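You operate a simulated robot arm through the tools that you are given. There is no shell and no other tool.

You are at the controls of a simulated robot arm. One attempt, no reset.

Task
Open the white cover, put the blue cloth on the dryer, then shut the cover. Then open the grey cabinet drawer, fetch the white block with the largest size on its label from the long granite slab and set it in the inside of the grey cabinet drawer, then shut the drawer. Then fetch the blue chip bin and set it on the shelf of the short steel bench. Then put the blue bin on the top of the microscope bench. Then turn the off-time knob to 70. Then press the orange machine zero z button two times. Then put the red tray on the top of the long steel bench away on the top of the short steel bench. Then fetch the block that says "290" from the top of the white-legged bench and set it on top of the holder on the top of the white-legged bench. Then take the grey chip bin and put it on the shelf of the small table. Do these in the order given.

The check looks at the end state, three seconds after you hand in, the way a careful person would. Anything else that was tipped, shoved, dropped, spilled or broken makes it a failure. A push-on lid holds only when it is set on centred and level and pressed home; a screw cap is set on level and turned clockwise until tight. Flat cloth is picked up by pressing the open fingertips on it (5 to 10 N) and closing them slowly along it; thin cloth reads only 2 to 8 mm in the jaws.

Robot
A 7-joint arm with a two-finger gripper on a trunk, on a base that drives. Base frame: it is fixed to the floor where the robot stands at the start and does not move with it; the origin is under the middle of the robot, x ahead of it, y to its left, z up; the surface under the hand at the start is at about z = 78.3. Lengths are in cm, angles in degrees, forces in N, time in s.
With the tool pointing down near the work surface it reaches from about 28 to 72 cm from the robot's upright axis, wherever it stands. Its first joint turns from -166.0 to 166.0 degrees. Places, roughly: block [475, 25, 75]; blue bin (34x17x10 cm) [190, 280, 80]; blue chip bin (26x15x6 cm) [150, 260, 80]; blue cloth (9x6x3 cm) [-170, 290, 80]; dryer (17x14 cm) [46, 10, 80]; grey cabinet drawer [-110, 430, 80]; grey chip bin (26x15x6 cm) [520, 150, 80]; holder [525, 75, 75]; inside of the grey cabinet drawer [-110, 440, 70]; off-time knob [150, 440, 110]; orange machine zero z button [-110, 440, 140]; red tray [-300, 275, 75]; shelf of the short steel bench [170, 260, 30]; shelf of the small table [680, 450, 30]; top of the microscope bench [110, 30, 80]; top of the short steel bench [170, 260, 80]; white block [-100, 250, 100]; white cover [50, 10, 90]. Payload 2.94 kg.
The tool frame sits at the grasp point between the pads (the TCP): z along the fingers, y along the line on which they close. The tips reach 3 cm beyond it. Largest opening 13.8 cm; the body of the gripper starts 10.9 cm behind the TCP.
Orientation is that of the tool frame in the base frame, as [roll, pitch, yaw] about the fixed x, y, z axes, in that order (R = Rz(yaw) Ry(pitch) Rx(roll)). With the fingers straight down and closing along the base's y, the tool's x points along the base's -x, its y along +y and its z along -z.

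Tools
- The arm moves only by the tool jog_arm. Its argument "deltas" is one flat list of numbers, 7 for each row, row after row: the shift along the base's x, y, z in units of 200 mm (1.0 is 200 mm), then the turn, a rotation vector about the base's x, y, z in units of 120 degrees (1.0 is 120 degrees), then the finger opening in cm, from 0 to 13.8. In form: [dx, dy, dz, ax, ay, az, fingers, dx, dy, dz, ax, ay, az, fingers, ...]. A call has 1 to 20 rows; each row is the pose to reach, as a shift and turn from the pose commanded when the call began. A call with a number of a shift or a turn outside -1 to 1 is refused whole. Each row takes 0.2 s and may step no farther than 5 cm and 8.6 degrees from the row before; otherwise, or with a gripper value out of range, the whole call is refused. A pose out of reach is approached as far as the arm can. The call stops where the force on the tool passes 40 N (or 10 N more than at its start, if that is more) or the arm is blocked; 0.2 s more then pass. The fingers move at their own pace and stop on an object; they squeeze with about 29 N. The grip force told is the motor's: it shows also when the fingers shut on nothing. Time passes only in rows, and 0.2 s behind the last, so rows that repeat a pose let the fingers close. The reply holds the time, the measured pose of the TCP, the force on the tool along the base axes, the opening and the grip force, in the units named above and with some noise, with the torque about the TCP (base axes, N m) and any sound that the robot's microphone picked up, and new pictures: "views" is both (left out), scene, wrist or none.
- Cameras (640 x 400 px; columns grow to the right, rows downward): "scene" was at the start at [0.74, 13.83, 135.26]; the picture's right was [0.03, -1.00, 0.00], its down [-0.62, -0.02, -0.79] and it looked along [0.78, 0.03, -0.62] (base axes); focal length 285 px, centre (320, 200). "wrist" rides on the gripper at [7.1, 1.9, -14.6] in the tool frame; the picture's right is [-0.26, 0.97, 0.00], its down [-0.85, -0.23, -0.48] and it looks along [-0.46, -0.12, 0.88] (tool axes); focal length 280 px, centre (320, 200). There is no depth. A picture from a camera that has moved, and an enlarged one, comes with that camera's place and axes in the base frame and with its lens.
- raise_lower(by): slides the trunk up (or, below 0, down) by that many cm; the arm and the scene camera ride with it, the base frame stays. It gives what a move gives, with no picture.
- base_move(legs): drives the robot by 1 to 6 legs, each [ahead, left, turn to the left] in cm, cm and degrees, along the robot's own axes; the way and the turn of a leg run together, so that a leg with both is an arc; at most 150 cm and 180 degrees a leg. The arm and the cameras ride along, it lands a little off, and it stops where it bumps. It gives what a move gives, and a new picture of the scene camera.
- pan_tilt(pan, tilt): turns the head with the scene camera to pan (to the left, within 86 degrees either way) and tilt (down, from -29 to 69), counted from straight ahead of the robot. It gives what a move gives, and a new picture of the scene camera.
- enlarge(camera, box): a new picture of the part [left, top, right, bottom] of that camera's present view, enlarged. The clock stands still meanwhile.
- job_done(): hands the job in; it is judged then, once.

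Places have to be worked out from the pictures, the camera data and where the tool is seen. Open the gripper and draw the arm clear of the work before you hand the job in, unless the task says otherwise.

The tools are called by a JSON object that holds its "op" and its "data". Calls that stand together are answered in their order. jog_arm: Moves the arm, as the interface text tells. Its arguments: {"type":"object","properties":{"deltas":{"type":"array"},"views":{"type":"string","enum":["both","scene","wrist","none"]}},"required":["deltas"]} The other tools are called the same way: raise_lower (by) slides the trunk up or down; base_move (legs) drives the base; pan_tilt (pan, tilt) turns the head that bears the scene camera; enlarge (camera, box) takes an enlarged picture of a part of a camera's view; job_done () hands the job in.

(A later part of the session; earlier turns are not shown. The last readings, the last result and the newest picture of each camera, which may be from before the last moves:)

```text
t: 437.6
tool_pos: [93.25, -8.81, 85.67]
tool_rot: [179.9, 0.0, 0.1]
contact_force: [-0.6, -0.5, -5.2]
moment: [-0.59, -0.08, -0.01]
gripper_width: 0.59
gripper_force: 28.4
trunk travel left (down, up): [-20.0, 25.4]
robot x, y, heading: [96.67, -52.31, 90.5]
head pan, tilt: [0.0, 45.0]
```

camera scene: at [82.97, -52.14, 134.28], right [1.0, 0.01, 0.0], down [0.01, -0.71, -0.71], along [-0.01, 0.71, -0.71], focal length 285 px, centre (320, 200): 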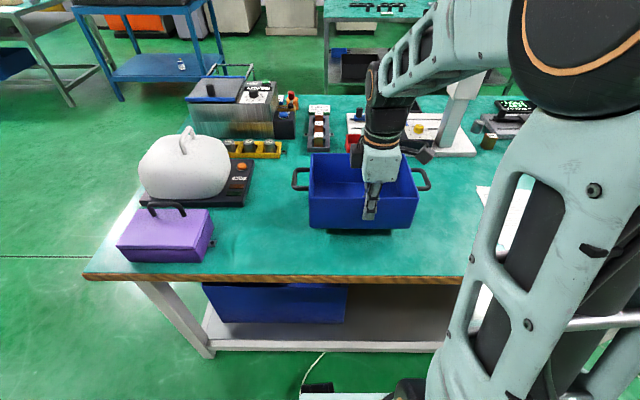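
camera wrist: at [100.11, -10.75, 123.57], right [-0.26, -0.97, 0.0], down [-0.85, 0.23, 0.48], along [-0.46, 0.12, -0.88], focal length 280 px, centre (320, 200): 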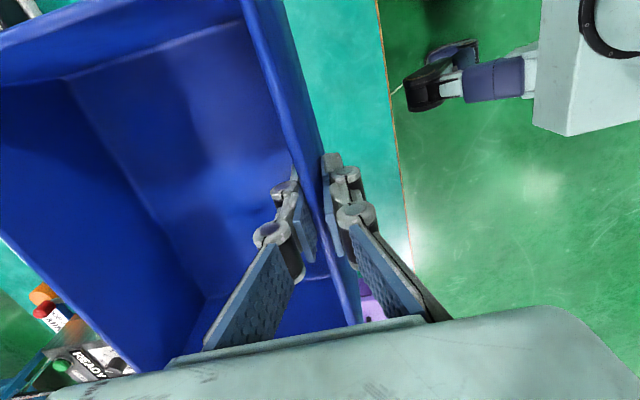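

{"op": "jog_arm", "data": {"deltas": [0, 0, -0.015, 0, 0, 0, 0.2, 0, 0, -0.03, 0, 0, 0, 0.2, 0, 0, -0.04, 0, 0, 0, 0.2], "views": "none"}}

```text
t: 438.4
tool_pos: [93.11, -8.72, 85.18]
tool_rot: [-179.8, 0.1, 0.1]
contact_force: [1.5, -0.6, 4.1]
moment: [-0.05, 0.83, 0.07]
gripper_width: 0.59
gripper_force: 28.9
trunk travel left (down, up): [-20.0, 25.4]
robot x, y, heading: [96.44, -52.18, 90.4]
head pan, tilt: [0.0, 45.0]
```

The bin is resting on the bench. I open and rise straight up.

{"op": "jog_arm", "data": {"deltas": [0, 0, 0, 0, 0, 0, 1.5, 0, 0, 0, 0, 0, 0, 4, 0, 0, 0.02, 0, 0, 0, 4, 0, 0, 0.2, 0, 0, 0, 4, 0, 0, 0.4, 0, 0, 0, 4, 0, 0, 0.6, 0, 0, 0, 4, 0, 0, 0.8, 0, 0, 0, 4, 0, -0.1, 1.0, 0, 0, 0, 4], "views": "both"}}

```text
t: 440.2
tool_pos: [93.01, -10.75, 105.36]
tool_rot: [180.0, 0.0, 0.1]
contact_force: [0.4, -0.2, -0.4]
moment: [-0.03, -0.02, -0.03]
gripper_width: 4.01
gripper_force: 0.0
trunk travel left (down, up): [-20.0, 25.4]
robot x, y, heading: [96.31, -52.25, 91.0]
head pan, tilt: [0.0, 45.0]
camera scene: at [82.98, -52.19, 134.28], right [1.0, 0.01, 0.0], down [0.01, -0.71, -0.71], along [-0.01, 0.71, -0.71], focal length 285 px, centre (320, 200)
camera wrist: at [100.19, -12.71, 119.89], right [-0.26, -0.97, 0.0], down [-0.85, 0.23, 0.48], along [-0.46, 0.12, -0.88], focal length 280 px, centre (320, 200)
```

scene: 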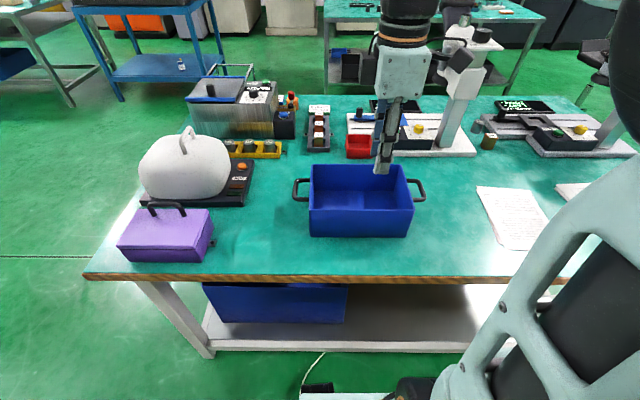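
wrist: 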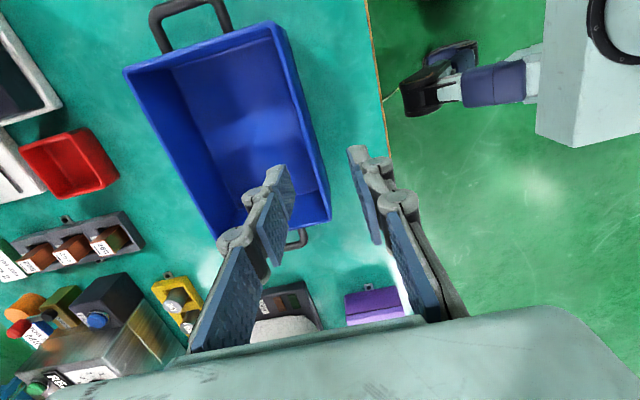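

Task 4 is done. I restore the hand's standard orientation and drive back via the west corridor toward the EDM console for the knob.

{"op": "jog_arm", "data": {"deltas": [0, -0.02, 0.05, 0, 0, -0.0682, 4, -0.05, -0.02, 0.1, 0, 0, -0.1364, 4, -0.1, 0, 0.15, 0, 0, -0.2046, 4, -0.15, 0, 0.2, 0, 0, -0.2727, 4, -0.2, 0, 0.25, 0, 0, -0.3409, 4, -0.25, 0, 0.3, 0, 0, -0.409, 4, -0.3, 0, 0.35, 0, 0, -0.4773, 4, -0.35, 0, 0.4, 0, 0, -0.5455, 4, -0.4, 0, 0.4, 0, 0, -0.6136, 4, -0.45, 0, 0.4, 0, 0, -0.6818, 4, -0.5, 0, 0.4, 0, 0, -0.75, 4], "views": "none"}}

{"op": "base_move", "data": {"legs": [[-6, 0, 0], [0, 134, -0.5], [150, 0, 0], [15, 0, 0], [0, -56, 0], [110, 0, 0]]}}

```text
t: 442.6
tool_pos: [83.17, -10.89, 113.04]
tool_rot: [180.0, 0.0, -90.0]
contact_force: [0.4, -0.5, -0.2]
moment: [-0.01, -0.01, 0.04]
gripper_width: 4.0
gripper_force: 0.0
trunk travel left (down, up): [-20.0, 25.4]
robot x, y, heading: [96.45, -52.11, 90.3]
head pan, tilt: [0.0, 45.0]
```

```text
t: 473.1
tool_pos: [7.49, 259.12, 113.08]
tool_rot: [-180.0, 0.1, -89.2]
contact_force: [-0.3, 0.3, 0.4]
moment: [-0.01, 0.0, 0.01]
gripper_width: 3.99
gripper_force: 0.1
trunk travel left (down, up): [-20.0, 25.4]
robot x, y, heading: [21.08, 217.88, 91.2]
head pan, tilt: [0.0, 45.0]
camera scene: at [7.81, 217.75, 134.28], right [1.0, 0.02, 0.0], down [0.02, -0.71, -0.71], along [-0.02, 0.71, -0.71], focal length 285 px, centre (320, 200)
```

scene: 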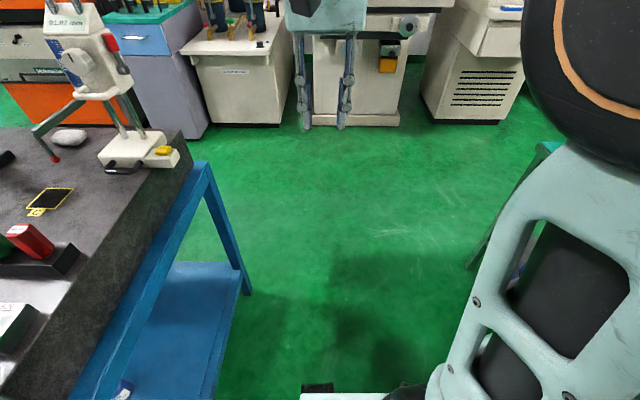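

The console stands around x 105–165, y≥413. I continue north and then east to face it.

{"op": "base_move", "data": {"legs": [[128, 0, -1.2], [0, 0, -90], [122, 0, 0], [0, 0, 90]]}}

{"op": "pan_tilt", "data": {"pan": 0, "tilt": 25}}

```text
t: 493.0
tool_pos: [130.83, 385.85, 112.99]
tool_rot: [180.0, 0.2, -90.6]
contact_force: [1.0, 0.0, 0.5]
moment: [0.02, 0.01, 0.0]
gripper_width: 3.97
gripper_force: 0.1
trunk travel left (down, up): [-20.0, 25.4]
robot x, y, heading: [143.69, 344.59, 89.8]
head pan, tilt: [0.0, 45.0]
camera scene: at [130.22, 344.6, 134.28], right [1.0, 0.0, 0.0], down [0.0, -0.71, -0.71], along [0.0, 0.71, -0.71], focal length 285 px, centre (320, 200)
```

scene: 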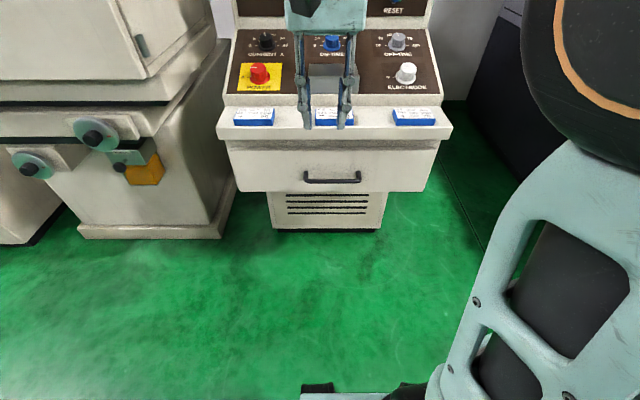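

```text
t: 493.8
tool_pos: [130.91, 385.91, 113.04]
tool_rot: [-180.0, 0.1, -90.6]
contact_force: [0.2, -0.6, -0.1]
moment: [0.01, -0.02, -0.02]
gripper_width: 4.02
gripper_force: 0.1
trunk travel left (down, up): [-20.0, 25.4]
robot x, y, heading: [143.68, 344.41, 89.8]
head pan, tilt: [0.0, 25.0]
camera scene: at [130.22, 345.68, 137.33], right [1.0, 0.0, 0.0], down [0.0, -0.42, -0.91], along [0.0, 0.91, -0.42], focal length 285 px, centre (320, 200)
```

scene: 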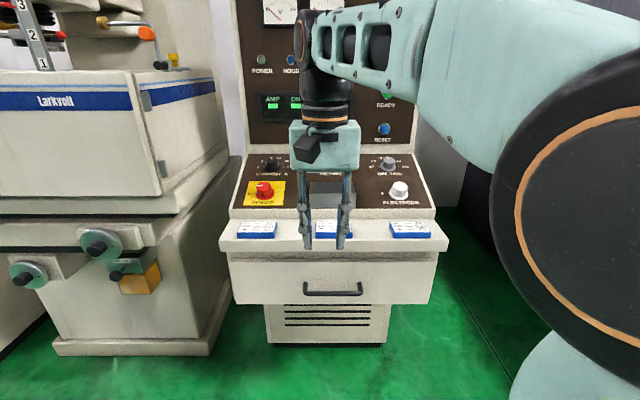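

The console panel shows several knobs. I enlarge it to identify the off-time knob.

{"op": "enlarge", "data": {"camera": "scene", "box": [225, 140, 445, 250]}}

{"op": "enlarge", "data": {"camera": "scene", "box": [360, 140, 440, 215]}}

```text
2.91 times, centred on (335, 195) of scene
camera zoom: at [130.22, 345.68, 137.33], right [1.0, 0.0, 0.0], down [0.0, -0.42, -0.91], along [0.0, 0.91, -0.42], focal length 829 px, centre (276, 214)
```

zoom: 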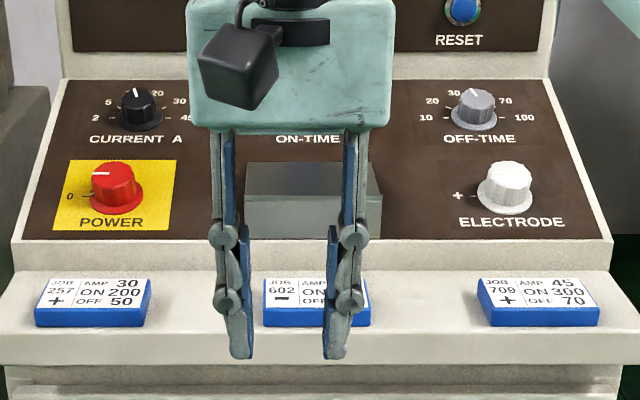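

```text
5.33 times, centred on (400, 178) of scene
camera zoom: at [130.22, 345.68, 137.33], right [1.0, 0.0, 0.0], down [0.0, -0.42, -0.91], along [0.0, 0.91, -0.42], focal length 1520 px, centre (-107, 320)
```

zoom: 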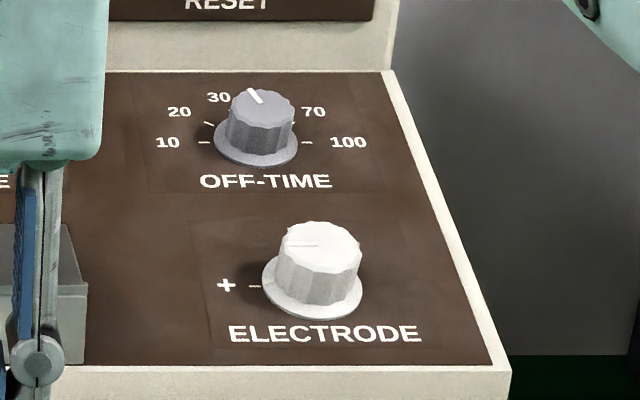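

The OFF-TIME knob (grey) reads about 30 now; marks run 10 (left) … 100 (right), with 70 about 36° above the right mark. I raise the arm and drive closer.

{"op": "jog_arm", "data": {"deltas": [0, 0, 0.2, 0, 0, 0, 6, 0, 0, 0.4, 0, 0, 0, 6], "views": "none"}}

{"op": "base_move", "data": {"legs": [[27, 0, 0]]}}

```text
t: 494.4
tool_pos: [130.78, 385.95, 120.99]
tool_rot: [-179.9, 0.1, -90.6]
contact_force: [0.4, 0.1, -0.8]
moment: [0.0, 0.01, 0.01]
gripper_width: 6.01
gripper_force: 0.1
trunk travel left (down, up): [-20.0, 25.4]
robot x, y, heading: [143.8, 344.33, 90.0]
head pan, tilt: [0.0, 25.0]
```

```text
t: 496.3
tool_pos: [130.76, 412.46, 120.94]
tool_rot: [180.0, 0.1, -90.5]
contact_force: [-0.1, 0.6, 0.2]
moment: [-0.06, 0.0, -0.01]
gripper_width: 6.02
gripper_force: 0.1
trunk travel left (down, up): [-20.0, 25.4]
robot x, y, heading: [143.56, 370.7, 89.8]
head pan, tilt: [0.0, 25.0]
camera scene: at [130.25, 372.23, 137.34], right [1.0, 0.0, 0.0], down [0.0, -0.42, -0.91], along [0.0, 0.91, -0.42], focal length 285 px, centre (320, 200)
```

scene: 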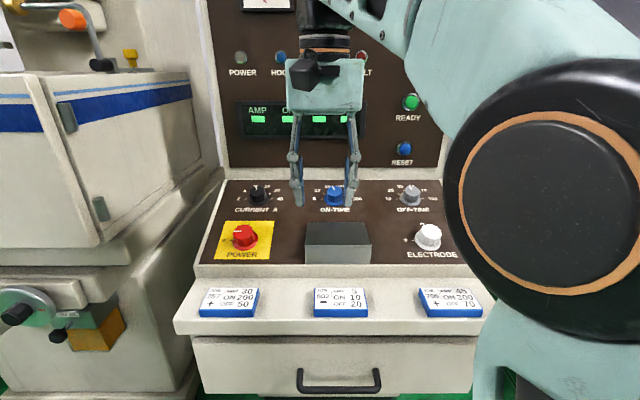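

I enlarge the off-time knob from this closer position.

{"op": "enlarge", "data": {"camera": "scene", "box": [375, 165, 445, 225]}}

{"op": "enlarge", "data": {"camera": "scene", "box": [180, 170, 480, 330]}}

```text
6.67 times, centred on (410, 195) of scene
camera zoom: at [130.25, 372.23, 137.34], right [1.0, 0.0, 0.0], down [0.0, -0.42, -0.91], along [0.0, 0.91, -0.42], focal length 1900 px, centre (-280, 233)
```

zoom: 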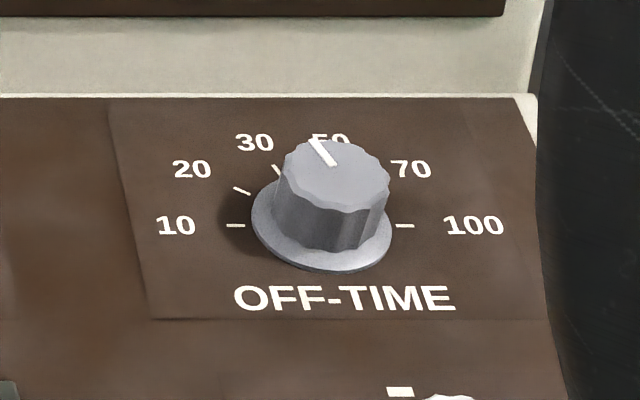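

```text
2.13 times, centred on (330, 250) of scene
camera zoom: at [130.25, 372.23, 137.34], right [1.0, 0.0, 0.0], down [0.0, -0.42, -0.91], along [0.0, 0.91, -0.42], focal length 608 px, centre (299, 93)
```

zoom: 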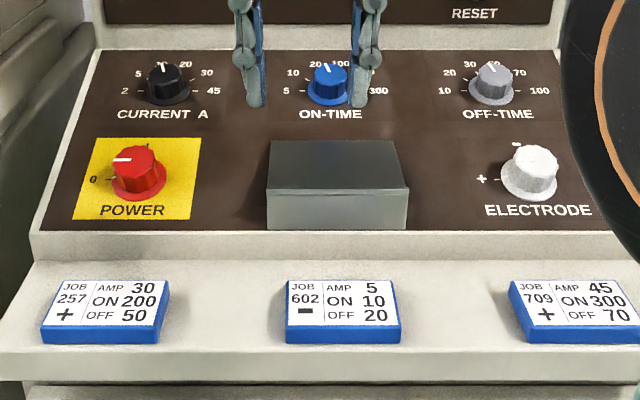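

The pointer sits at about 30–50 region; triangulation puts the knob's base centre near (153.35, 438.8, 106.9) on a panel sloping ~21°. I move the hand above it for a close-up.

{"op": "jog_arm", "data": {"deltas": [0.2, 0.05, 0.1, 0, 0, 0, 6, 0.4, 0.1, 0.2, 0, 0, 0, 6, 0.6, 0.15, 0.2, 0, 0, 0, 6, 0.8, 0.2, 0.2, 0, 0, 0, 6, 1.0, 0.3, 0.2, 0, 0, 0, 6], "views": "none"}}

{"op": "jog_arm", "data": {"deltas": [0.13, 0.1, 0, 0, 0, 0, 6, 0.13, 0.3, 0, 0, 0, 0, 6, 0.13, 0.5, 0, 0, 0, 0, 6], "views": "both"}}

```text
t: 497.5
tool_pos: [149.55, 415.41, 124.28]
tool_rot: [-179.8, 2.3, -90.5]
contact_force: [0.0, 0.1, 0.0]
moment: [-0.01, 0.04, 0.02]
gripper_width: 6.01
gripper_force: 0.1
out of reach, approached as far as the arm can: row 2, 3, 4, 5
trunk travel left (down, up): [-20.0, 25.4]
robot x, y, heading: [144.28, 370.67, 90.0]
head pan, tilt: [0.0, 25.0]
```

```text
t: 498.3
tool_pos: [150.65, 418.71, 122.25]
tool_rot: [-179.8, 1.2, -90.6]
contact_force: [0.5, -1.4, 0.9]
moment: [0.14, 0.0, -0.01]
gripper_width: 6.02
gripper_force: 0.1
out of reach, approached as far as the arm can: row 1, 2, 3
trunk travel left (down, up): [-20.0, 25.4]
robot x, y, heading: [143.51, 370.85, 90.0]
head pan, tilt: [0.0, 25.0]
camera scene: at [130.24, 372.15, 137.34], right [1.0, 0.0, 0.0], down [0.0, -0.42, -0.91], along [0.0, 0.91, -0.42], focal length 285 px, centre (320, 200)
camera wrist: at [148.65, 411.34, 136.76], right [-0.96, 0.27, 0.0], down [0.24, 0.84, 0.49], along [0.13, 0.48, -0.87], focal length 280 px, centre (320, 200)
```

scene: 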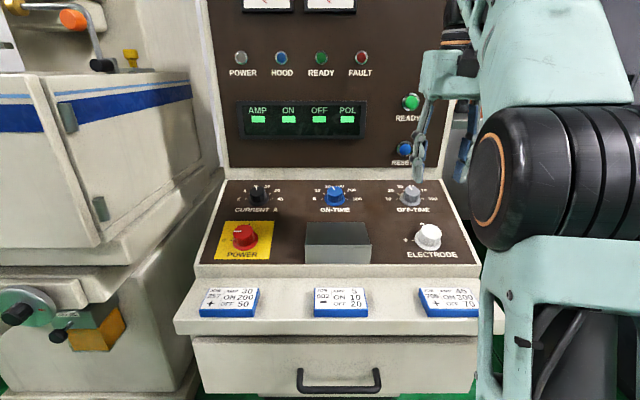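
wrist: 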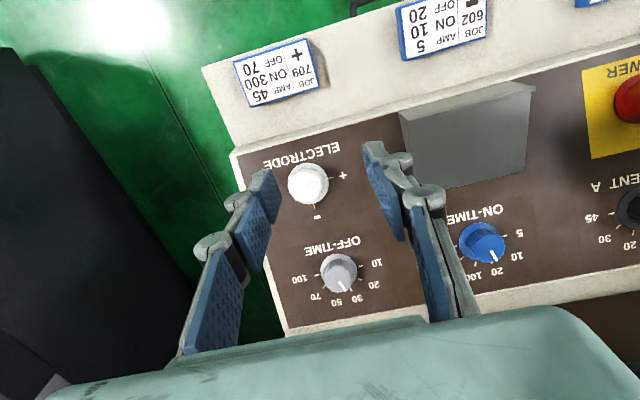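

The arm is at its reach limit at this height; raising the trunk will help. First I zoom the wrist view to read the knob.

{"op": "enlarge", "data": {"camera": "wrist", "box": [270, 220, 410, 320]}}

{"op": "raise_lower", "data": {"by": 18}}

```text
4.00 times, centred on (340, 270) of wrist
camera zoom: at [148.65, 411.34, 136.76], right [-0.96, 0.27, 0.0], down [0.24, 0.84, 0.49], along [0.13, 0.48, -0.87], focal length 1122 px, centre (240, -80)
```

zoom: 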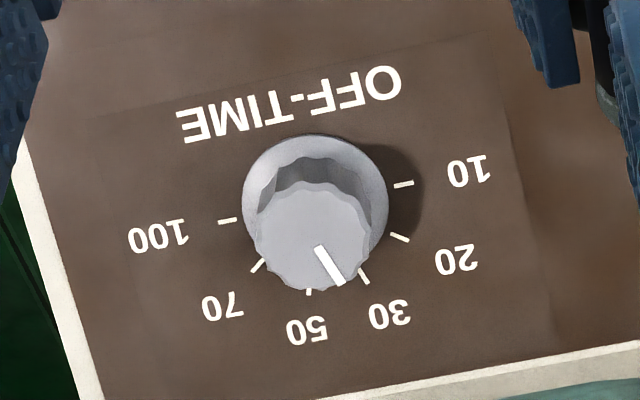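

```text
t: 500.3
tool_pos: [150.73, 418.78, 140.3]
tool_rot: [-179.8, 1.1, -90.5]
contact_force: [-0.6, 0.5, -0.5]
moment: [0.02, 0.0, -0.02]
gripper_width: 6.0
gripper_force: 0.2
trunk travel left (down, up): [-38.0, 7.4]
robot x, y, heading: [143.73, 370.76, 90.0]
head pan, tilt: [0.0, 25.0]
```

The wrist close-up shows the pointer exactly on 30; marks are 36° apart, so 70 needs +72° clockwise. I pitch the hand ~21° to the panel normal and move nearer.

{"op": "jog_arm", "data": {"deltas": [0.03, 0.1, -0.1, 0.0556, 0, 0, 6, 0.08, 0.25, -0.2, 0.1111, 0, 0, 6, 0.14, 0.4, -0.3, 0.1667, 0, 0, 6, 0.14, 0.56, -0.4, 0.1667, 0, 0, 6, 0.14, 0.56, -0.515, 0.1667, 0, 0, 6], "views": "wrist"}}

```text
t: 501.5
tool_pos: [153.58, 429.89, 129.94]
tool_rot: [-180.0, 21.2, -90.7]
contact_force: [0.2, 0.0, 0.0]
moment: [0.0, 0.01, -0.01]
gripper_width: 6.0
gripper_force: 0.0
trunk travel left (down, up): [-38.0, 7.4]
robot x, y, heading: [144.04, 370.79, 89.9]
head pan, tilt: [0.0, 25.0]
camera wrist: at [151.47, 418.05, 141.09], right [-0.96, 0.25, 0.09], down [0.24, 0.62, 0.75], along [0.13, 0.74, -0.65], focal length 280 px, centre (320, 200)
```

wrist: 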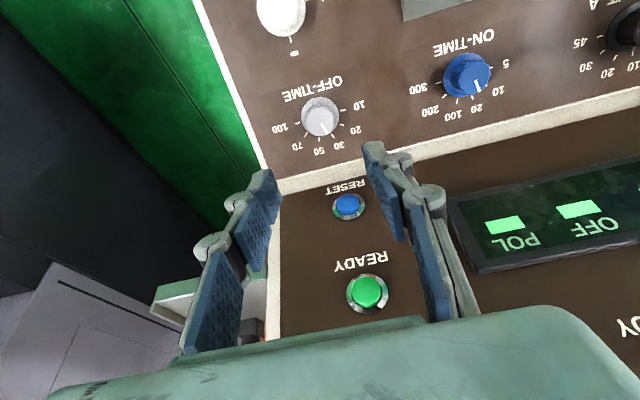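

Enlarging to refine the knob's axis position from this angle.

{"op": "enlarge", "data": {"camera": "wrist", "box": [260, 70, 390, 160]}}

```text
4.44 times, centred on (325, 115) of wrist
camera zoom: at [151.47, 418.05, 141.09], right [-0.96, 0.25, 0.09], down [0.24, 0.62, 0.75], along [0.13, 0.74, -0.65], focal length 1246 px, centre (298, 578)
```

zoom: 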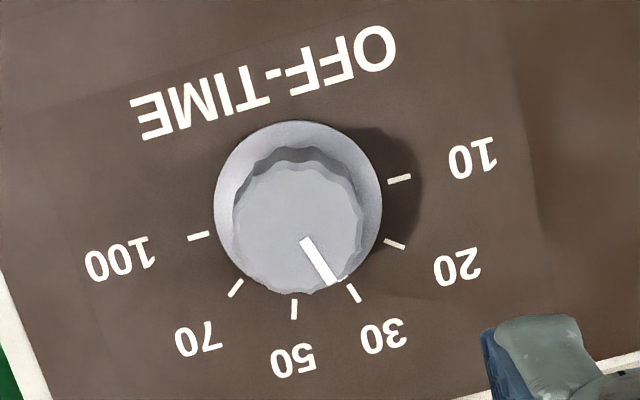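

The normal works out to about 20° and the knob base centre to (153.7, 439.8, 106.7). I pre-rotate the hand −72° about the knob axis so that the turn ends in the comfortable pose.

{"op": "jog_arm", "data": {"deltas": [0, 0, 0, 0, -0.0241, 0.0621, 6, 0, 0, 0, 0, -0.0482, 0.1243, 6, 0, 0, 0, 0, -0.0723, 0.1864, 6, 0, 0, 0, 0, -0.0964, 0.2485, 6, 0, 0, 0, 0, -0.1206, 0.3107, 6, 0, 0, 0, 0, -0.1447, 0.3728, 6, 0, 0, 0, 0, -0.1688, 0.4349, 6, 0, 0, 0, 0, -0.1929, 0.4971, 6, 0, 0, 0, 0, -0.217, 0.5592, 6], "views": "both"}}

```text
t: 503.5
tool_pos: [153.49, 430.03, 129.93]
tool_rot: [-159.6, 6.6, -17.2]
contact_force: [0.5, -0.3, 0.7]
moment: [-0.01, 0.02, -0.03]
gripper_width: 5.99
gripper_force: 0.1
trunk travel left (down, up): [-38.0, 7.4]
robot x, y, heading: [143.74, 371.16, 90.0]
head pan, tilt: [0.0, 25.0]
camera scene: at [130.25, 372.22, 155.34], right [1.0, 0.0, 0.0], down [0.0, -0.42, -0.91], along [0.0, 0.91, -0.42], focal length 285 px, centre (320, 200)
camera wrist: at [159.56, 420.85, 142.09], right [-0.55, -0.78, -0.3], down [-0.73, 0.28, 0.62], along [-0.39, 0.57, -0.72], focal length 280 px, centre (320, 200)
```

scene: 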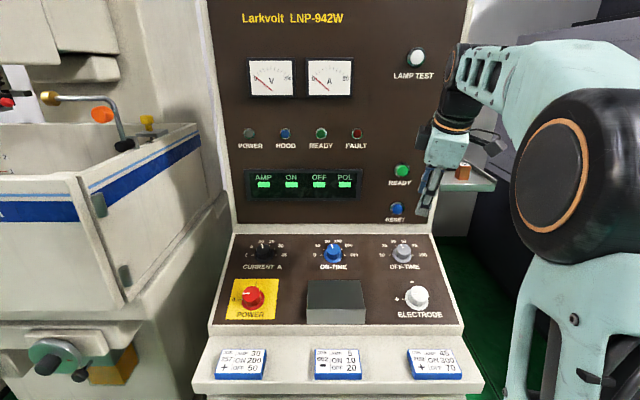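
wrist: 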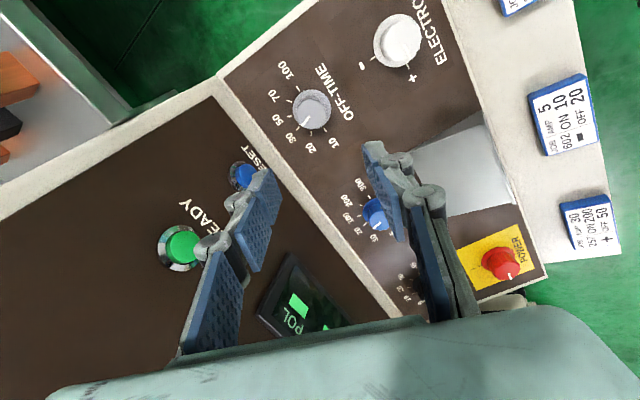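

Now I approach along the knob axis to a pre-grasp point 8 cm above the panel.

{"op": "jog_arm", "data": {"deltas": [0.003, 0.09, -0.2, 0, 0, 0, 5.6, 0.006, 0.18, -0.4, 0, 0, 0, 5.6, 0.01, 0.27, -0.6, 0, 0, 0, 5.6, 0.01, 0.345, -0.78, 0, 0, 0, 5.6], "views": "both"}}

{"op": "enlarge", "data": {"camera": "wrist", "box": [230, 60, 430, 240]}}

```text
t: 504.5
tool_pos: [153.67, 436.96, 114.18]
tool_rot: [-159.5, 6.5, -17.3]
contact_force: [-0.3, -0.3, 0.1]
moment: [-0.01, 0.01, -0.02]
gripper_width: 5.59
gripper_force: 0.0
trunk travel left (down, up): [-38.0, 7.4]
robot x, y, heading: [143.6, 370.96, 90.3]
head pan, tilt: [0.0, 25.0]
camera scene: at [130.27, 372.29, 155.34], right [1.0, 0.0, 0.0], down [0.0, -0.42, -0.91], along [0.0, 0.91, -0.42], focal length 285 px, centre (320, 200)
camera wrist: at [159.67, 427.77, 126.36], right [-0.56, -0.77, -0.3], down [-0.73, 0.28, 0.62], along [-0.39, 0.57, -0.72], focal length 280 px, centre (320, 200)
```

scene: 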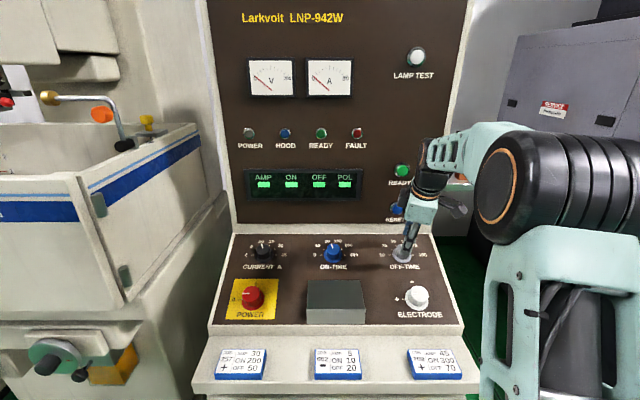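
wrist: 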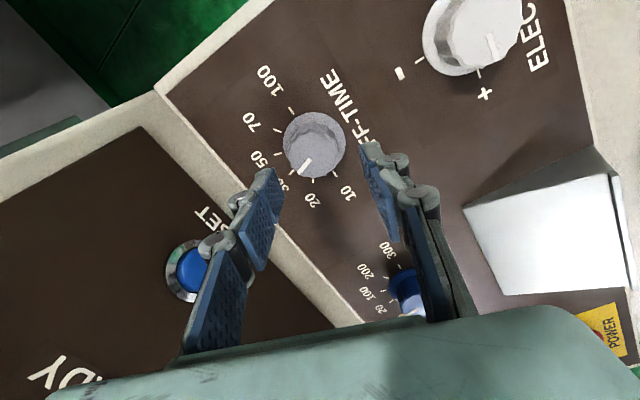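

```text
2.22 times, centred on (330, 150) of wrist
camera zoom: at [159.67, 427.77, 126.36], right [-0.56, -0.77, -0.3], down [-0.73, 0.28, 0.62], along [-0.39, 0.57, -0.72], focal length 623 px, centre (298, 311)
```

zoom: 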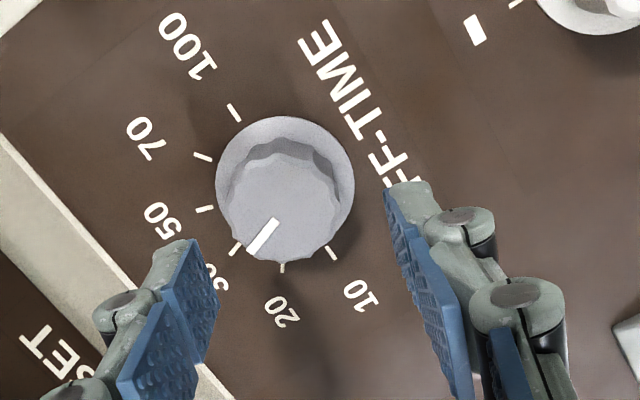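

The axis lines up within a few millimetres. I advance 4.1 cm along the axis and close on the knob.

{"op": "jog_arm", "data": {"deltas": [0.012, 0.025, -0.064, 0, 0, 0, 5.6, 0.012, 0.05, -0.128, 0, 0, 0, 5.6, 0.012, 0.075, -0.19, 0, 0, 0, 5.6, 0.012, 0.075, -0.19, 0, 0, 0, 4.2, 0.012, 0.075, -0.19, 0, 0, 0, 3, 0.012, 0.075, -0.19, 0, 0, 0, 3], "views": "wrist"}}

```text
t: 505.9
tool_pos: [154.04, 438.66, 110.66]
tool_rot: [-159.4, 6.5, -17.3]
contact_force: [6.0, 17.1, 5.4]
moment: [0.52, -0.27, -0.1]
gripper_width: 3.97
gripper_force: 45.1
trunk travel left (down, up): [-38.0, 7.4]
robot x, y, heading: [143.63, 371.0, 90.1]
head pan, tilt: [0.0, 25.0]
camera wrist: at [160.01, 429.52, 122.79], right [-0.56, -0.77, -0.31], down [-0.73, 0.28, 0.62], along [-0.39, 0.57, -0.72], focal length 280 px, centre (320, 200)
```

wrist: 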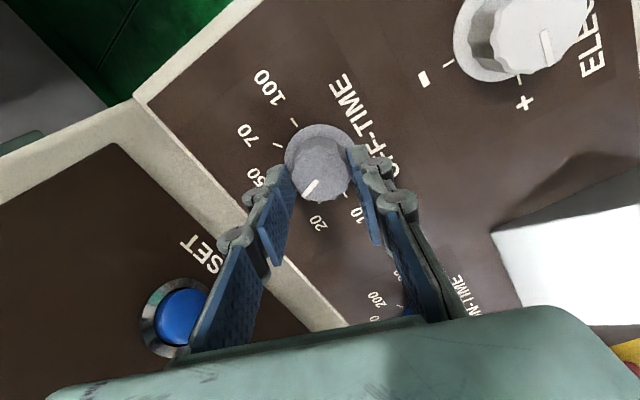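

Held at 4.0 cm, with ~18 N pulling up-slope, so the knob axis is slightly higher. I shift 3 mm up-slope to relieve it before turning.

{"op": "jog_arm", "data": {"deltas": [0.003, 0.012, 0.004, 0, 0, 0, 3, 0.004, 0.018, 0.006, 0, 0, 0, 3], "views": "none"}}

```text
t: 506.5
tool_pos: [153.92, 438.73, 110.66]
tool_rot: [-159.7, 6.4, -17.4]
contact_force: [2.3, 6.4, 10.6]
moment: [0.48, -0.16, -0.06]
gripper_width: 3.94
gripper_force: 44.8
trunk travel left (down, up): [-38.0, 7.4]
robot x, y, heading: [143.69, 370.75, 89.7]
head pan, tilt: [0.0, 25.0]
```

Forces are small now. I turn the knob clockwise 72° about its axis.

{"op": "jog_arm", "data": {"deltas": [0, 0, 0, 0, 0.0183, -0.0466, 3, 0, 0, 0, 0, 0.0366, -0.0931, 3, 0, 0, 0, 0, 0.0549, -0.1397, 3, 0, 0, 0, 0, 0.0732, -0.1862, 3, 0, 0, 0, 0, 0.0915, -0.2328, 3, 0, 0, 0, 0, 0.1098, -0.2793, 3, 0, 0, 0, 0, 0.1281, -0.3259, 3, 0, 0, 0, 0, 0.1464, -0.3724, 3, 0, 0, 0, 0, 0.1647, -0.419, 3, 0, 0, 0, 0, 0.183, -0.4655, 3, 0, 0, 0, 0, 0.2013, -0.5121, 3, 0, 0, 0, 0, 0.2196, -0.5586, 3], "views": "both"}}

{"op": "enlarge", "data": {"camera": "wrist", "box": [220, 90, 440, 260]}}

```text
t: 509.1
tool_pos: [154.05, 438.76, 110.69]
tool_rot: [179.7, 21.3, -90.7]
contact_force: [-3.1, 2.8, 6.7]
moment: [0.38, -0.28, -0.08]
gripper_width: 3.93
gripper_force: 45.0
trunk travel left (down, up): [-38.0, 7.4]
robot x, y, heading: [143.53, 371.04, 90.0]
head pan, tilt: [0.0, 25.0]
camera scene: at [130.17, 372.17, 155.33], right [1.0, 0.0, 0.0], down [0.0, -0.42, -0.91], along [0.0, 0.91, -0.42], focal length 285 px, centre (320, 200)
camera wrist: at [151.96, 426.82, 121.72], right [-0.96, 0.25, 0.1], down [0.24, 0.62, 0.75], along [0.13, 0.75, -0.65], focal length 280 px, centre (320, 200)
```

scene: 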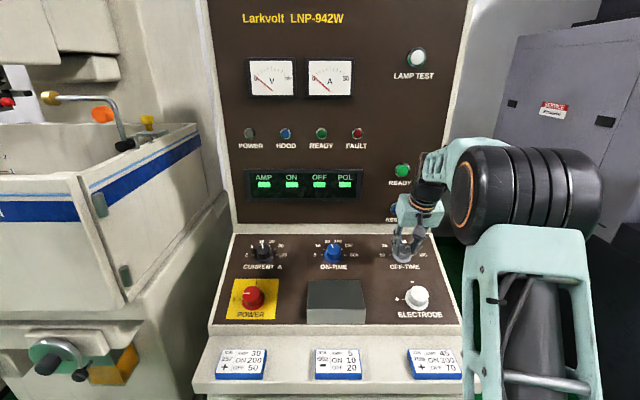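
wrist: 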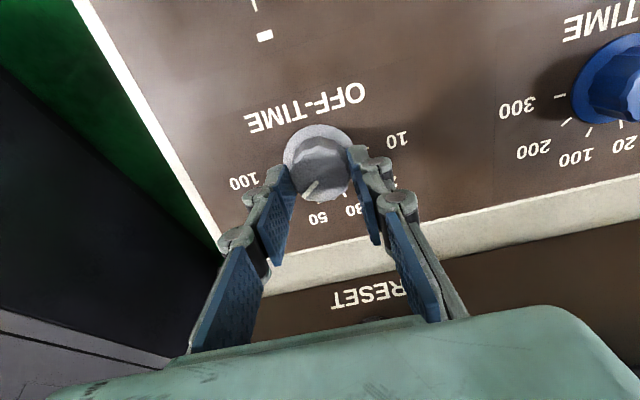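

```text
2.35 times, centred on (330, 175) of wrist
camera zoom: at [151.96, 426.82, 121.72], right [-0.96, 0.25, 0.1], down [0.24, 0.62, 0.75], along [0.13, 0.75, -0.65], focal length 660 px, centre (296, 259)
```

zoom: 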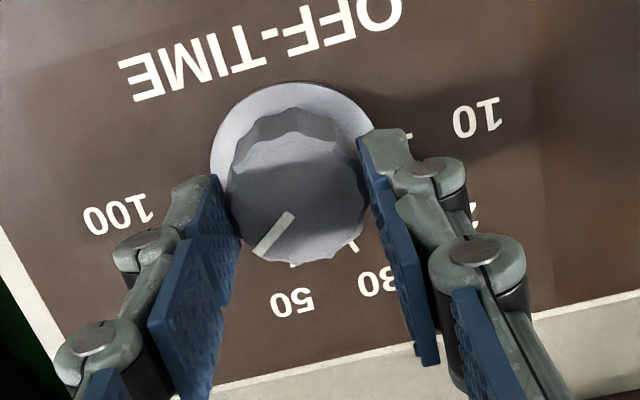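

The pointer now points around the 70 mark. I release and back off to check it.

{"op": "jog_arm", "data": {"deltas": [0, 0, 0, 0, 0, 0, 4.6, 0, 0, 0, 0, 0, 0, 5.6, 0, 0, 0, 0, 0, 0, 5.6, 0, -0.05, 0.128, 0, 0, 0, 5.6, 0, -0.1, 0.27, 0, 0, 0, 5.6, 0, -0.18, 0.46, 0, 0, 0, 5.6, 0, -0.26, 0.66, 0, 0, 0, 5.6], "views": "wrist"}}

{"op": "enlarge", "data": {"camera": "wrist", "box": [260, 90, 390, 190]}}

```text
t: 510.7
tool_pos: [153.84, 433.34, 124.09]
tool_rot: [179.8, 21.2, -90.8]
contact_force: [-0.5, 0.8, 1.0]
moment: [0.02, -0.01, 0.02]
gripper_width: 5.63
gripper_force: 0.1
trunk travel left (down, up): [-38.0, 7.4]
robot x, y, heading: [143.81, 370.96, 90.1]
head pan, tilt: [0.0, 25.0]
camera wrist: at [151.84, 421.44, 135.11], right [-0.96, 0.25, 0.1], down [0.24, 0.62, 0.75], along [0.13, 0.75, -0.65], focal length 280 px, centre (320, 200)
```

wrist: 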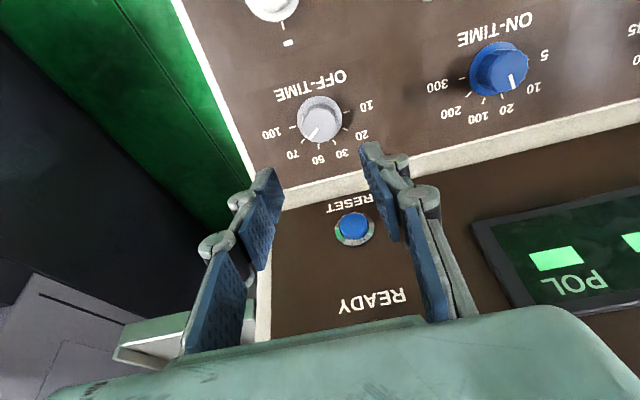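

```text
4.00 times, centred on (325, 140) of wrist
camera zoom: at [151.84, 421.44, 135.11], right [-0.96, 0.25, 0.1], down [0.24, 0.62, 0.75], along [0.13, 0.75, -0.65], focal length 1122 px, centre (300, 440)
```

zoom: 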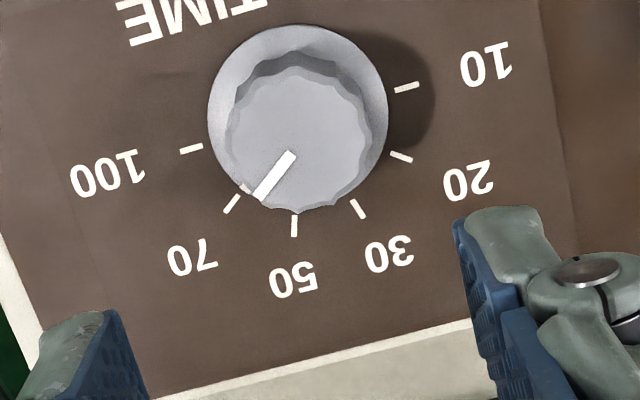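

The pointer is aligned with 70. Task 5 is done; I retract the arm and drive to the orange machine's pendant.

{"op": "jog_arm", "data": {"deltas": [0, -0.15, 0.1, -0.03, 0, 0, 4, -0.1, -0.3, 0.2, -0.06, 0, 0, 4, -0.25, -0.45, 0.2, -0.09, 0, 0, 4, -0.4, -0.6, 0.2, -0.12, 0, 0, 4, -0.55, -0.75, 0.2, -0.15, 0, 0, 4, -0.7, -0.9, 0.2, -0.175, 0, 0, 4], "views": "none"}}

{"op": "base_move", "data": {"legs": [[-28, 0, 0], [0, 0, 90], [150, 0, 0], [107, 0, 0], [0, 0, -90]]}}

{"op": "pan_tilt", "data": {"pan": 0, "tilt": 10}}

```text
t: 512.1
tool_pos: [139.91, 415.2, 127.9]
tool_rot: [-180.0, 0.3, -90.6]
contact_force: [1.3, 0.5, 0.8]
moment: [-0.02, -0.02, 0.0]
gripper_width: 3.97
gripper_force: 0.1
trunk travel left (down, up): [-38.0, 7.4]
robot x, y, heading: [143.95, 371.0, 89.8]
head pan, tilt: [0.0, 25.0]
```

```text
t: 533.9
tool_pos: [-116.44, 389.21, 127.89]
tool_rot: [-180.0, 0.4, -91.8]
contact_force: [0.6, 0.3, -0.5]
moment: [0.0, -0.02, 0.0]
gripper_width: 4.01
gripper_force: 0.1
trunk travel left (down, up): [-38.0, 7.4]
robot x, y, heading: [-113.71, 344.86, 88.8]
head pan, tilt: [0.0, 25.0]
camera scene: at [-127.02, 346.25, 155.34], right [1.0, -0.02, 0.0], down [-0.01, -0.42, -0.91], along [0.02, 0.91, -0.42], focal length 285 px, centre (320, 200)
```

scene: 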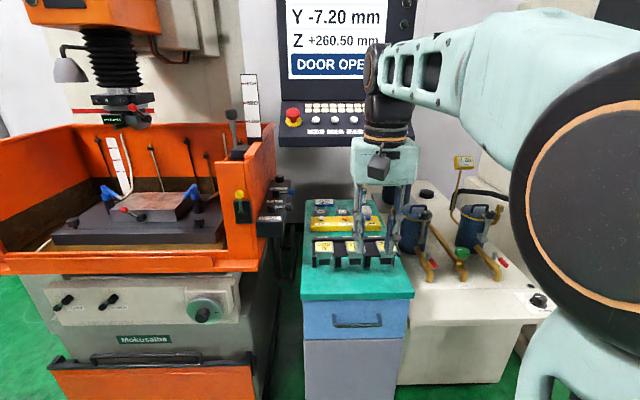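

```text
t: 534.6
tool_pos: [-116.55, 389.15, 127.88]
tool_rot: [-179.9, 0.3, -91.8]
contact_force: [0.0, 0.6, -0.5]
moment: [0.01, 0.01, 0.01]
gripper_width: 4.03
gripper_force: 0.1
trunk travel left (down, up): [-38.0, 7.4]
robot x, y, heading: [-113.45, 344.72, 88.9]
head pan, tilt: [0.0, 10.0]
camera scene: at [-127.02, 346.33, 157.77], right [1.0, -0.02, 0.0], down [0.0, -0.17, -0.98], along [0.02, 0.98, -0.17], focal length 285 px, centre (320, 200)
```

scene: 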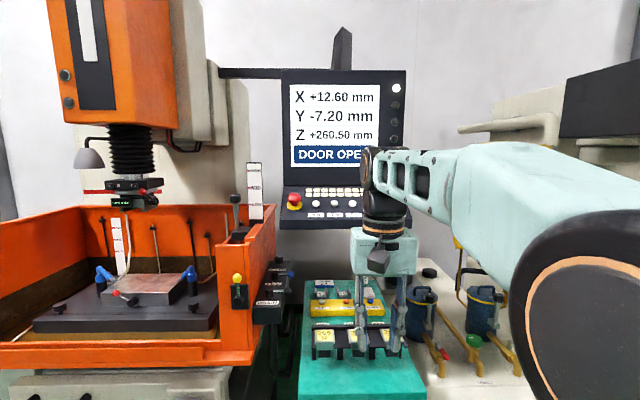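

The pendant's button row is partly hidden by the arm. I swing the hand to the right to see it.

{"op": "jog_arm", "data": {"deltas": [0.2, -0.05, 0, 0, 0, 0, 2, 0.4, -0.1, 0, 0, 0, 0, 1, 0.6, -0.15, 0, 0, 0, 0, 0, 0.8, -0.2, 0, 0, 0, 0, 0, 1.0, -0.25, 0, 0, 0, 0, 0], "views": "scene"}}

{"op": "enlarge", "data": {"camera": "scene", "box": [270, 170, 430, 240]}}

```text
t: 535.8
tool_pos: [-96.28, 384.3, 127.92]
tool_rot: [179.8, 0.3, -91.7]
contact_force: [-0.7, -0.6, -0.2]
moment: [0.04, -0.01, 0.0]
gripper_width: 0.0
gripper_force: 28.0
trunk travel left (down, up): [-38.0, 7.4]
robot x, y, heading: [-113.37, 344.5, 88.8]
head pan, tilt: [0.0, 10.0]
camera scene: at [-126.97, 346.33, 157.78], right [1.0, -0.02, 0.0], down [0.0, -0.17, -0.98], along [0.02, 0.98, -0.17], focal length 285 px, centre (320, 200)
```

scene: 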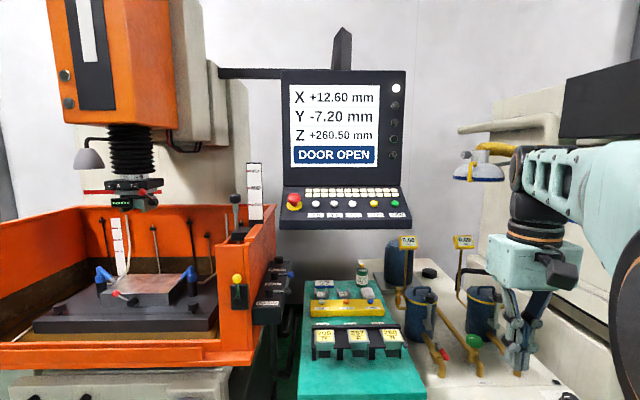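

```text
4.00 times, centred on (350, 205) of scene
camera zoom: at [-126.97, 346.33, 157.78], right [1.0, -0.02, 0.0], down [0.0, -0.17, -0.98], along [0.02, 0.98, -0.17], focal length 1140 px, centre (200, 180)
```

zoom: 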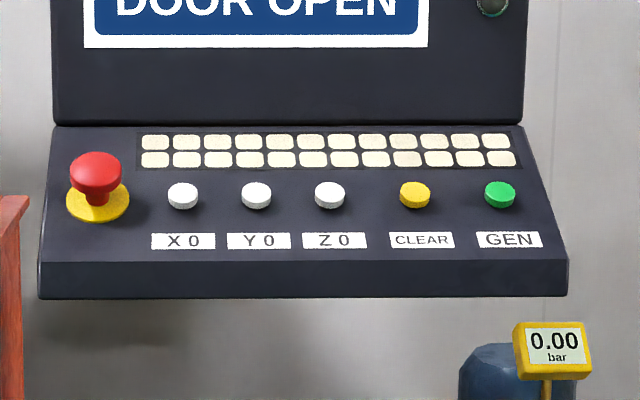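

The Z0 button is the third white one (label "Z 0"), around (-114, 440, 140). I drive 28 cm closer and triangulate it with a second view.

{"op": "base_move", "data": {"legs": [[28, 0, 1.2]]}}

{"op": "enlarge", "data": {"camera": "scene", "box": [250, 170, 450, 310]}}

```text
t: 537.7
tool_pos: [-97.01, 411.64, 127.93]
tool_rot: [-179.9, 0.3, -90.5]
contact_force: [-0.3, 0.2, -0.8]
moment: [0.01, -0.02, 0.0]
gripper_width: 0.0
gripper_force: 28.7
trunk travel left (down, up): [-38.0, 7.4]
robot x, y, heading: [-113.52, 371.83, 90.1]
head pan, tilt: [0.0, 10.0]
camera scene: at [-126.78, 373.09, 157.78], right [1.0, 0.0, 0.0], down [0.0, -0.17, -0.98], along [0.0, 0.98, -0.17], focal length 285 px, centre (320, 200)
```

scene: 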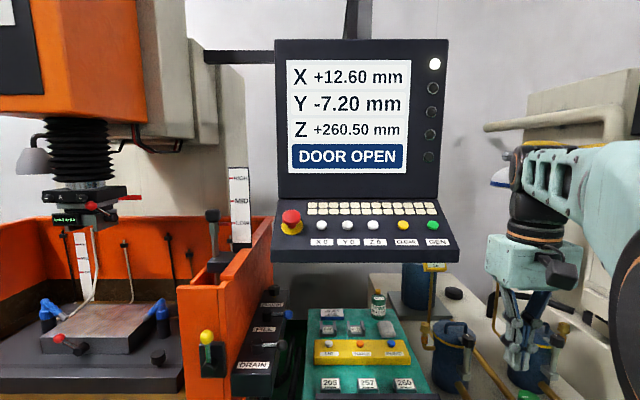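

```text
2.86 times, centred on (350, 240) of scene
camera zoom: at [-126.78, 373.09, 157.78], right [1.0, 0.0, 0.0], down [0.0, -0.17, -0.98], along [0.0, 0.98, -0.17], focal length 814 px, centre (234, 86)
```

zoom: 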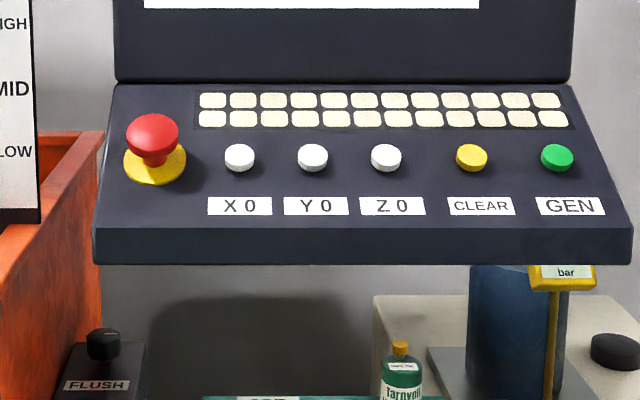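

Z0's top is at about (-114.3, 438.2, 140.7) on a ~33° slope. I raise the trunk the rest of the way and pitch the closed fingers toward the button.

{"op": "raise_lower", "data": {"by": 7.3}}

{"op": "jog_arm", "data": {"deltas": [-0.15, 0.05, 0.1, 0.058, 0, 0, 0, -0.32, 0.12, 0.2, 0.116, 0, 0, 0, -0.5, 0.2, 0.3, 0.174, 0, 0, 0, -0.68, 0.3, 0.4, 0.232, 0, 0, 0, -0.8, 0.4, 0.5, 0.29, 0, 0, 0, -0.865, 0.5, 0.6, 0.29, 0, 0, 0], "views": "both"}}

```text
t: 538.9
tool_pos: [-97.01, 411.59, 135.25]
tool_rot: [-180.0, 0.3, -90.6]
contact_force: [-0.1, -0.1, 0.5]
moment: [0.0, -0.03, 0.03]
gripper_width: 0.0
gripper_force: 28.8
trunk travel left (down, up): [-45.3, 0.1]
robot x, y, heading: [-113.21, 371.64, 90.2]
head pan, tilt: [0.0, 10.0]
```

```text
t: 540.2
tool_pos: [-114.63, 421.49, 147.54]
tool_rot: [179.7, 35.4, -90.4]
contact_force: [0.0, 1.2, 0.1]
moment: [-0.02, 0.03, 0.0]
gripper_width: 0.01
gripper_force: 28.2
trunk travel left (down, up): [-45.3, 0.1]
robot x, y, heading: [-113.3, 371.48, 90.2]
head pan, tilt: [0.0, 10.0]
camera scene: at [-126.48, 372.42, 168.0], right [1.0, -0.04, 0.0], down [0.01, 0.15, -0.99], along [0.04, 0.99, 0.15], focal length 285 px, centre (320, 200)
camera wrist: at [-116.56, 407.42, 155.33], right [-0.96, 0.22, 0.16], down [0.24, 0.41, 0.88], along [0.13, 0.88, -0.45], focal length 280 px, centre (320, 200)
```

scene: 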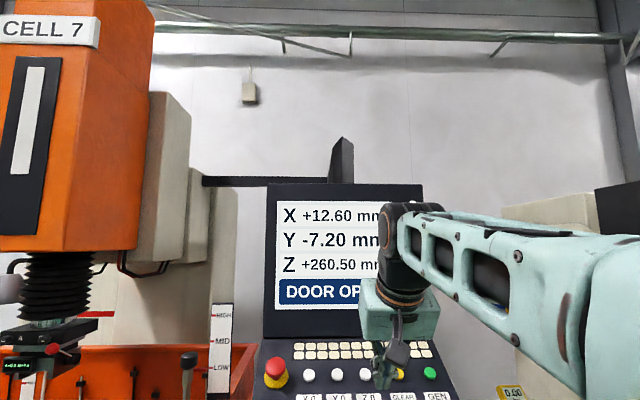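
wrist: 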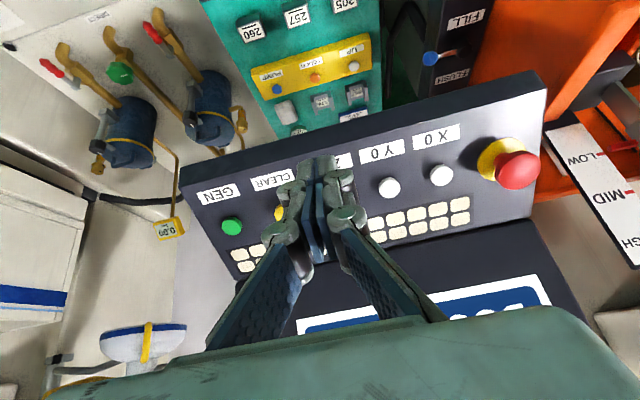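

The geometry agrees (Z0 at about (-114.3, 438, 140.4), hidden behind the fingertips). I move to 4 cm in front of it along the press direction.

{"op": "jog_arm", "data": {"deltas": [0.015, 0.2, -0.02, 0, 0, 0, 0, 0.015, 0.4, -0.04, 0, 0, 0, 0, 0.015, 0.62, -0.06, 0, 0, 0, 0], "views": "wrist"}}

```text
t: 541.0
tool_pos: [-113.89, 434.36, 145.74]
tool_rot: [179.7, 34.9, -90.6]
contact_force: [-0.3, 0.3, -1.0]
moment: [-0.02, 0.01, 0.0]
gripper_width: 0.0
gripper_force: 28.4
trunk travel left (down, up): [-45.3, 0.1]
robot x, y, heading: [-113.35, 372.0, 89.8]
head pan, tilt: [0.0, 10.0]
camera wrist: at [-115.89, 420.17, 153.85], right [-0.96, 0.22, 0.16], down [0.24, 0.42, 0.87], along [0.13, 0.88, -0.46], focal length 280 px, centre (320, 200)
```

wrist: 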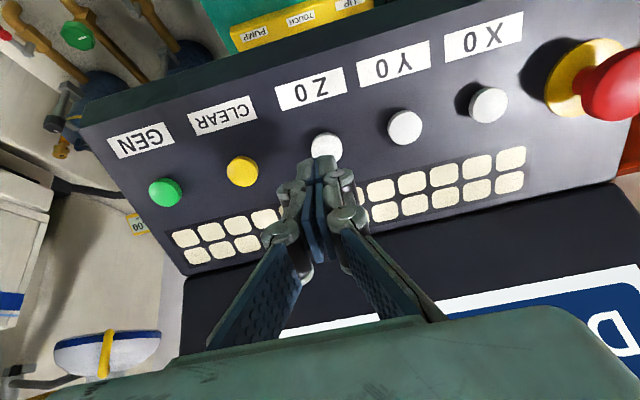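

The Z0 button is just ahead of the fingertips. I close in, then press in small steps watching force and sound.

{"op": "jog_arm", "data": {"deltas": [-0.015, 0.025, -0.06, 0, 0, 0, 0, -0.025, 0.05, -0.115, 0, 0, 0, 0, -0.025, 0.06, -0.13, 0, 0, 0, 0], "views": "none"}}

```text
t: 541.9
tool_pos: [-114.44, 435.23, 143.42]
tool_rot: [179.6, 35.2, -90.6]
contact_force: [0.4, 1.6, 0.0]
moment: [-0.02, 0.01, -0.03]
gripper_width: 0.0
gripper_force: 28.7
trunk travel left (down, up): [-45.3, 0.1]
robot x, y, heading: [-113.27, 371.91, 90.1]
head pan, tilt: [0.0, 10.0]
```

{"op": "jog_arm", "data": {"deltas": [0, 0.008, -0.0125, 0, 0, 0, 0, 0, 0.0165, -0.025, 0, 0, 0, 0, 0, 0.025, -0.0375, 0, 0, 0, 0], "views": "none"}}

```text
t: 542.6
tool_pos: [-114.43, 435.71, 142.81]
tool_rot: [179.7, 35.1, -90.5]
contact_force: [0.1, 0.6, -0.6]
moment: [0.01, -0.02, 0.01]
gripper_width: 0.02
gripper_force: 28.2
trunk travel left (down, up): [-45.3, 0.1]
robot x, y, heading: [-113.41, 371.72, 89.9]
head pan, tilt: [0.0, 10.0]
```

No contact yet; I advance further in small steps.

{"op": "jog_arm", "data": {"deltas": [0, 0.008, -0.0125, 0, 0, 0, 0, 0, 0.0165, -0.025, 0, 0, 0, 0, 0, 0.025, -0.0375, 0, 0, 0, 0], "views": "wrist"}}

```text
t: 543.5
tool_pos: [-114.57, 436.03, 142.37]
tool_rot: [179.6, 35.4, -90.6]
contact_force: [0.9, -6.9, 10.4]
moment: [0.03, -0.03, 0.0]
gripper_width: 0.6
gripper_force: 28.3
trunk travel left (down, up): [-45.3, 0.1]
robot x, y, heading: [-113.56, 371.24, 90.1]
head pan, tilt: [0.0, 10.0]
heard: click
camera wrist: at [-116.49, 421.74, 150.17], right [-0.96, 0.22, 0.16], down [0.24, 0.41, 0.88], along [0.13, 0.88, -0.45], focal length 280 px, centre (320, 200)
```

wrist: 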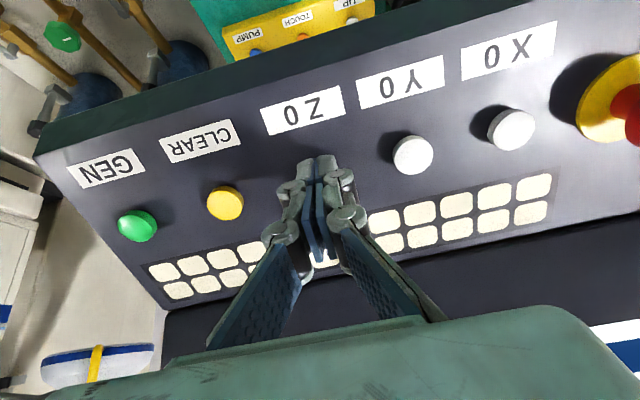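

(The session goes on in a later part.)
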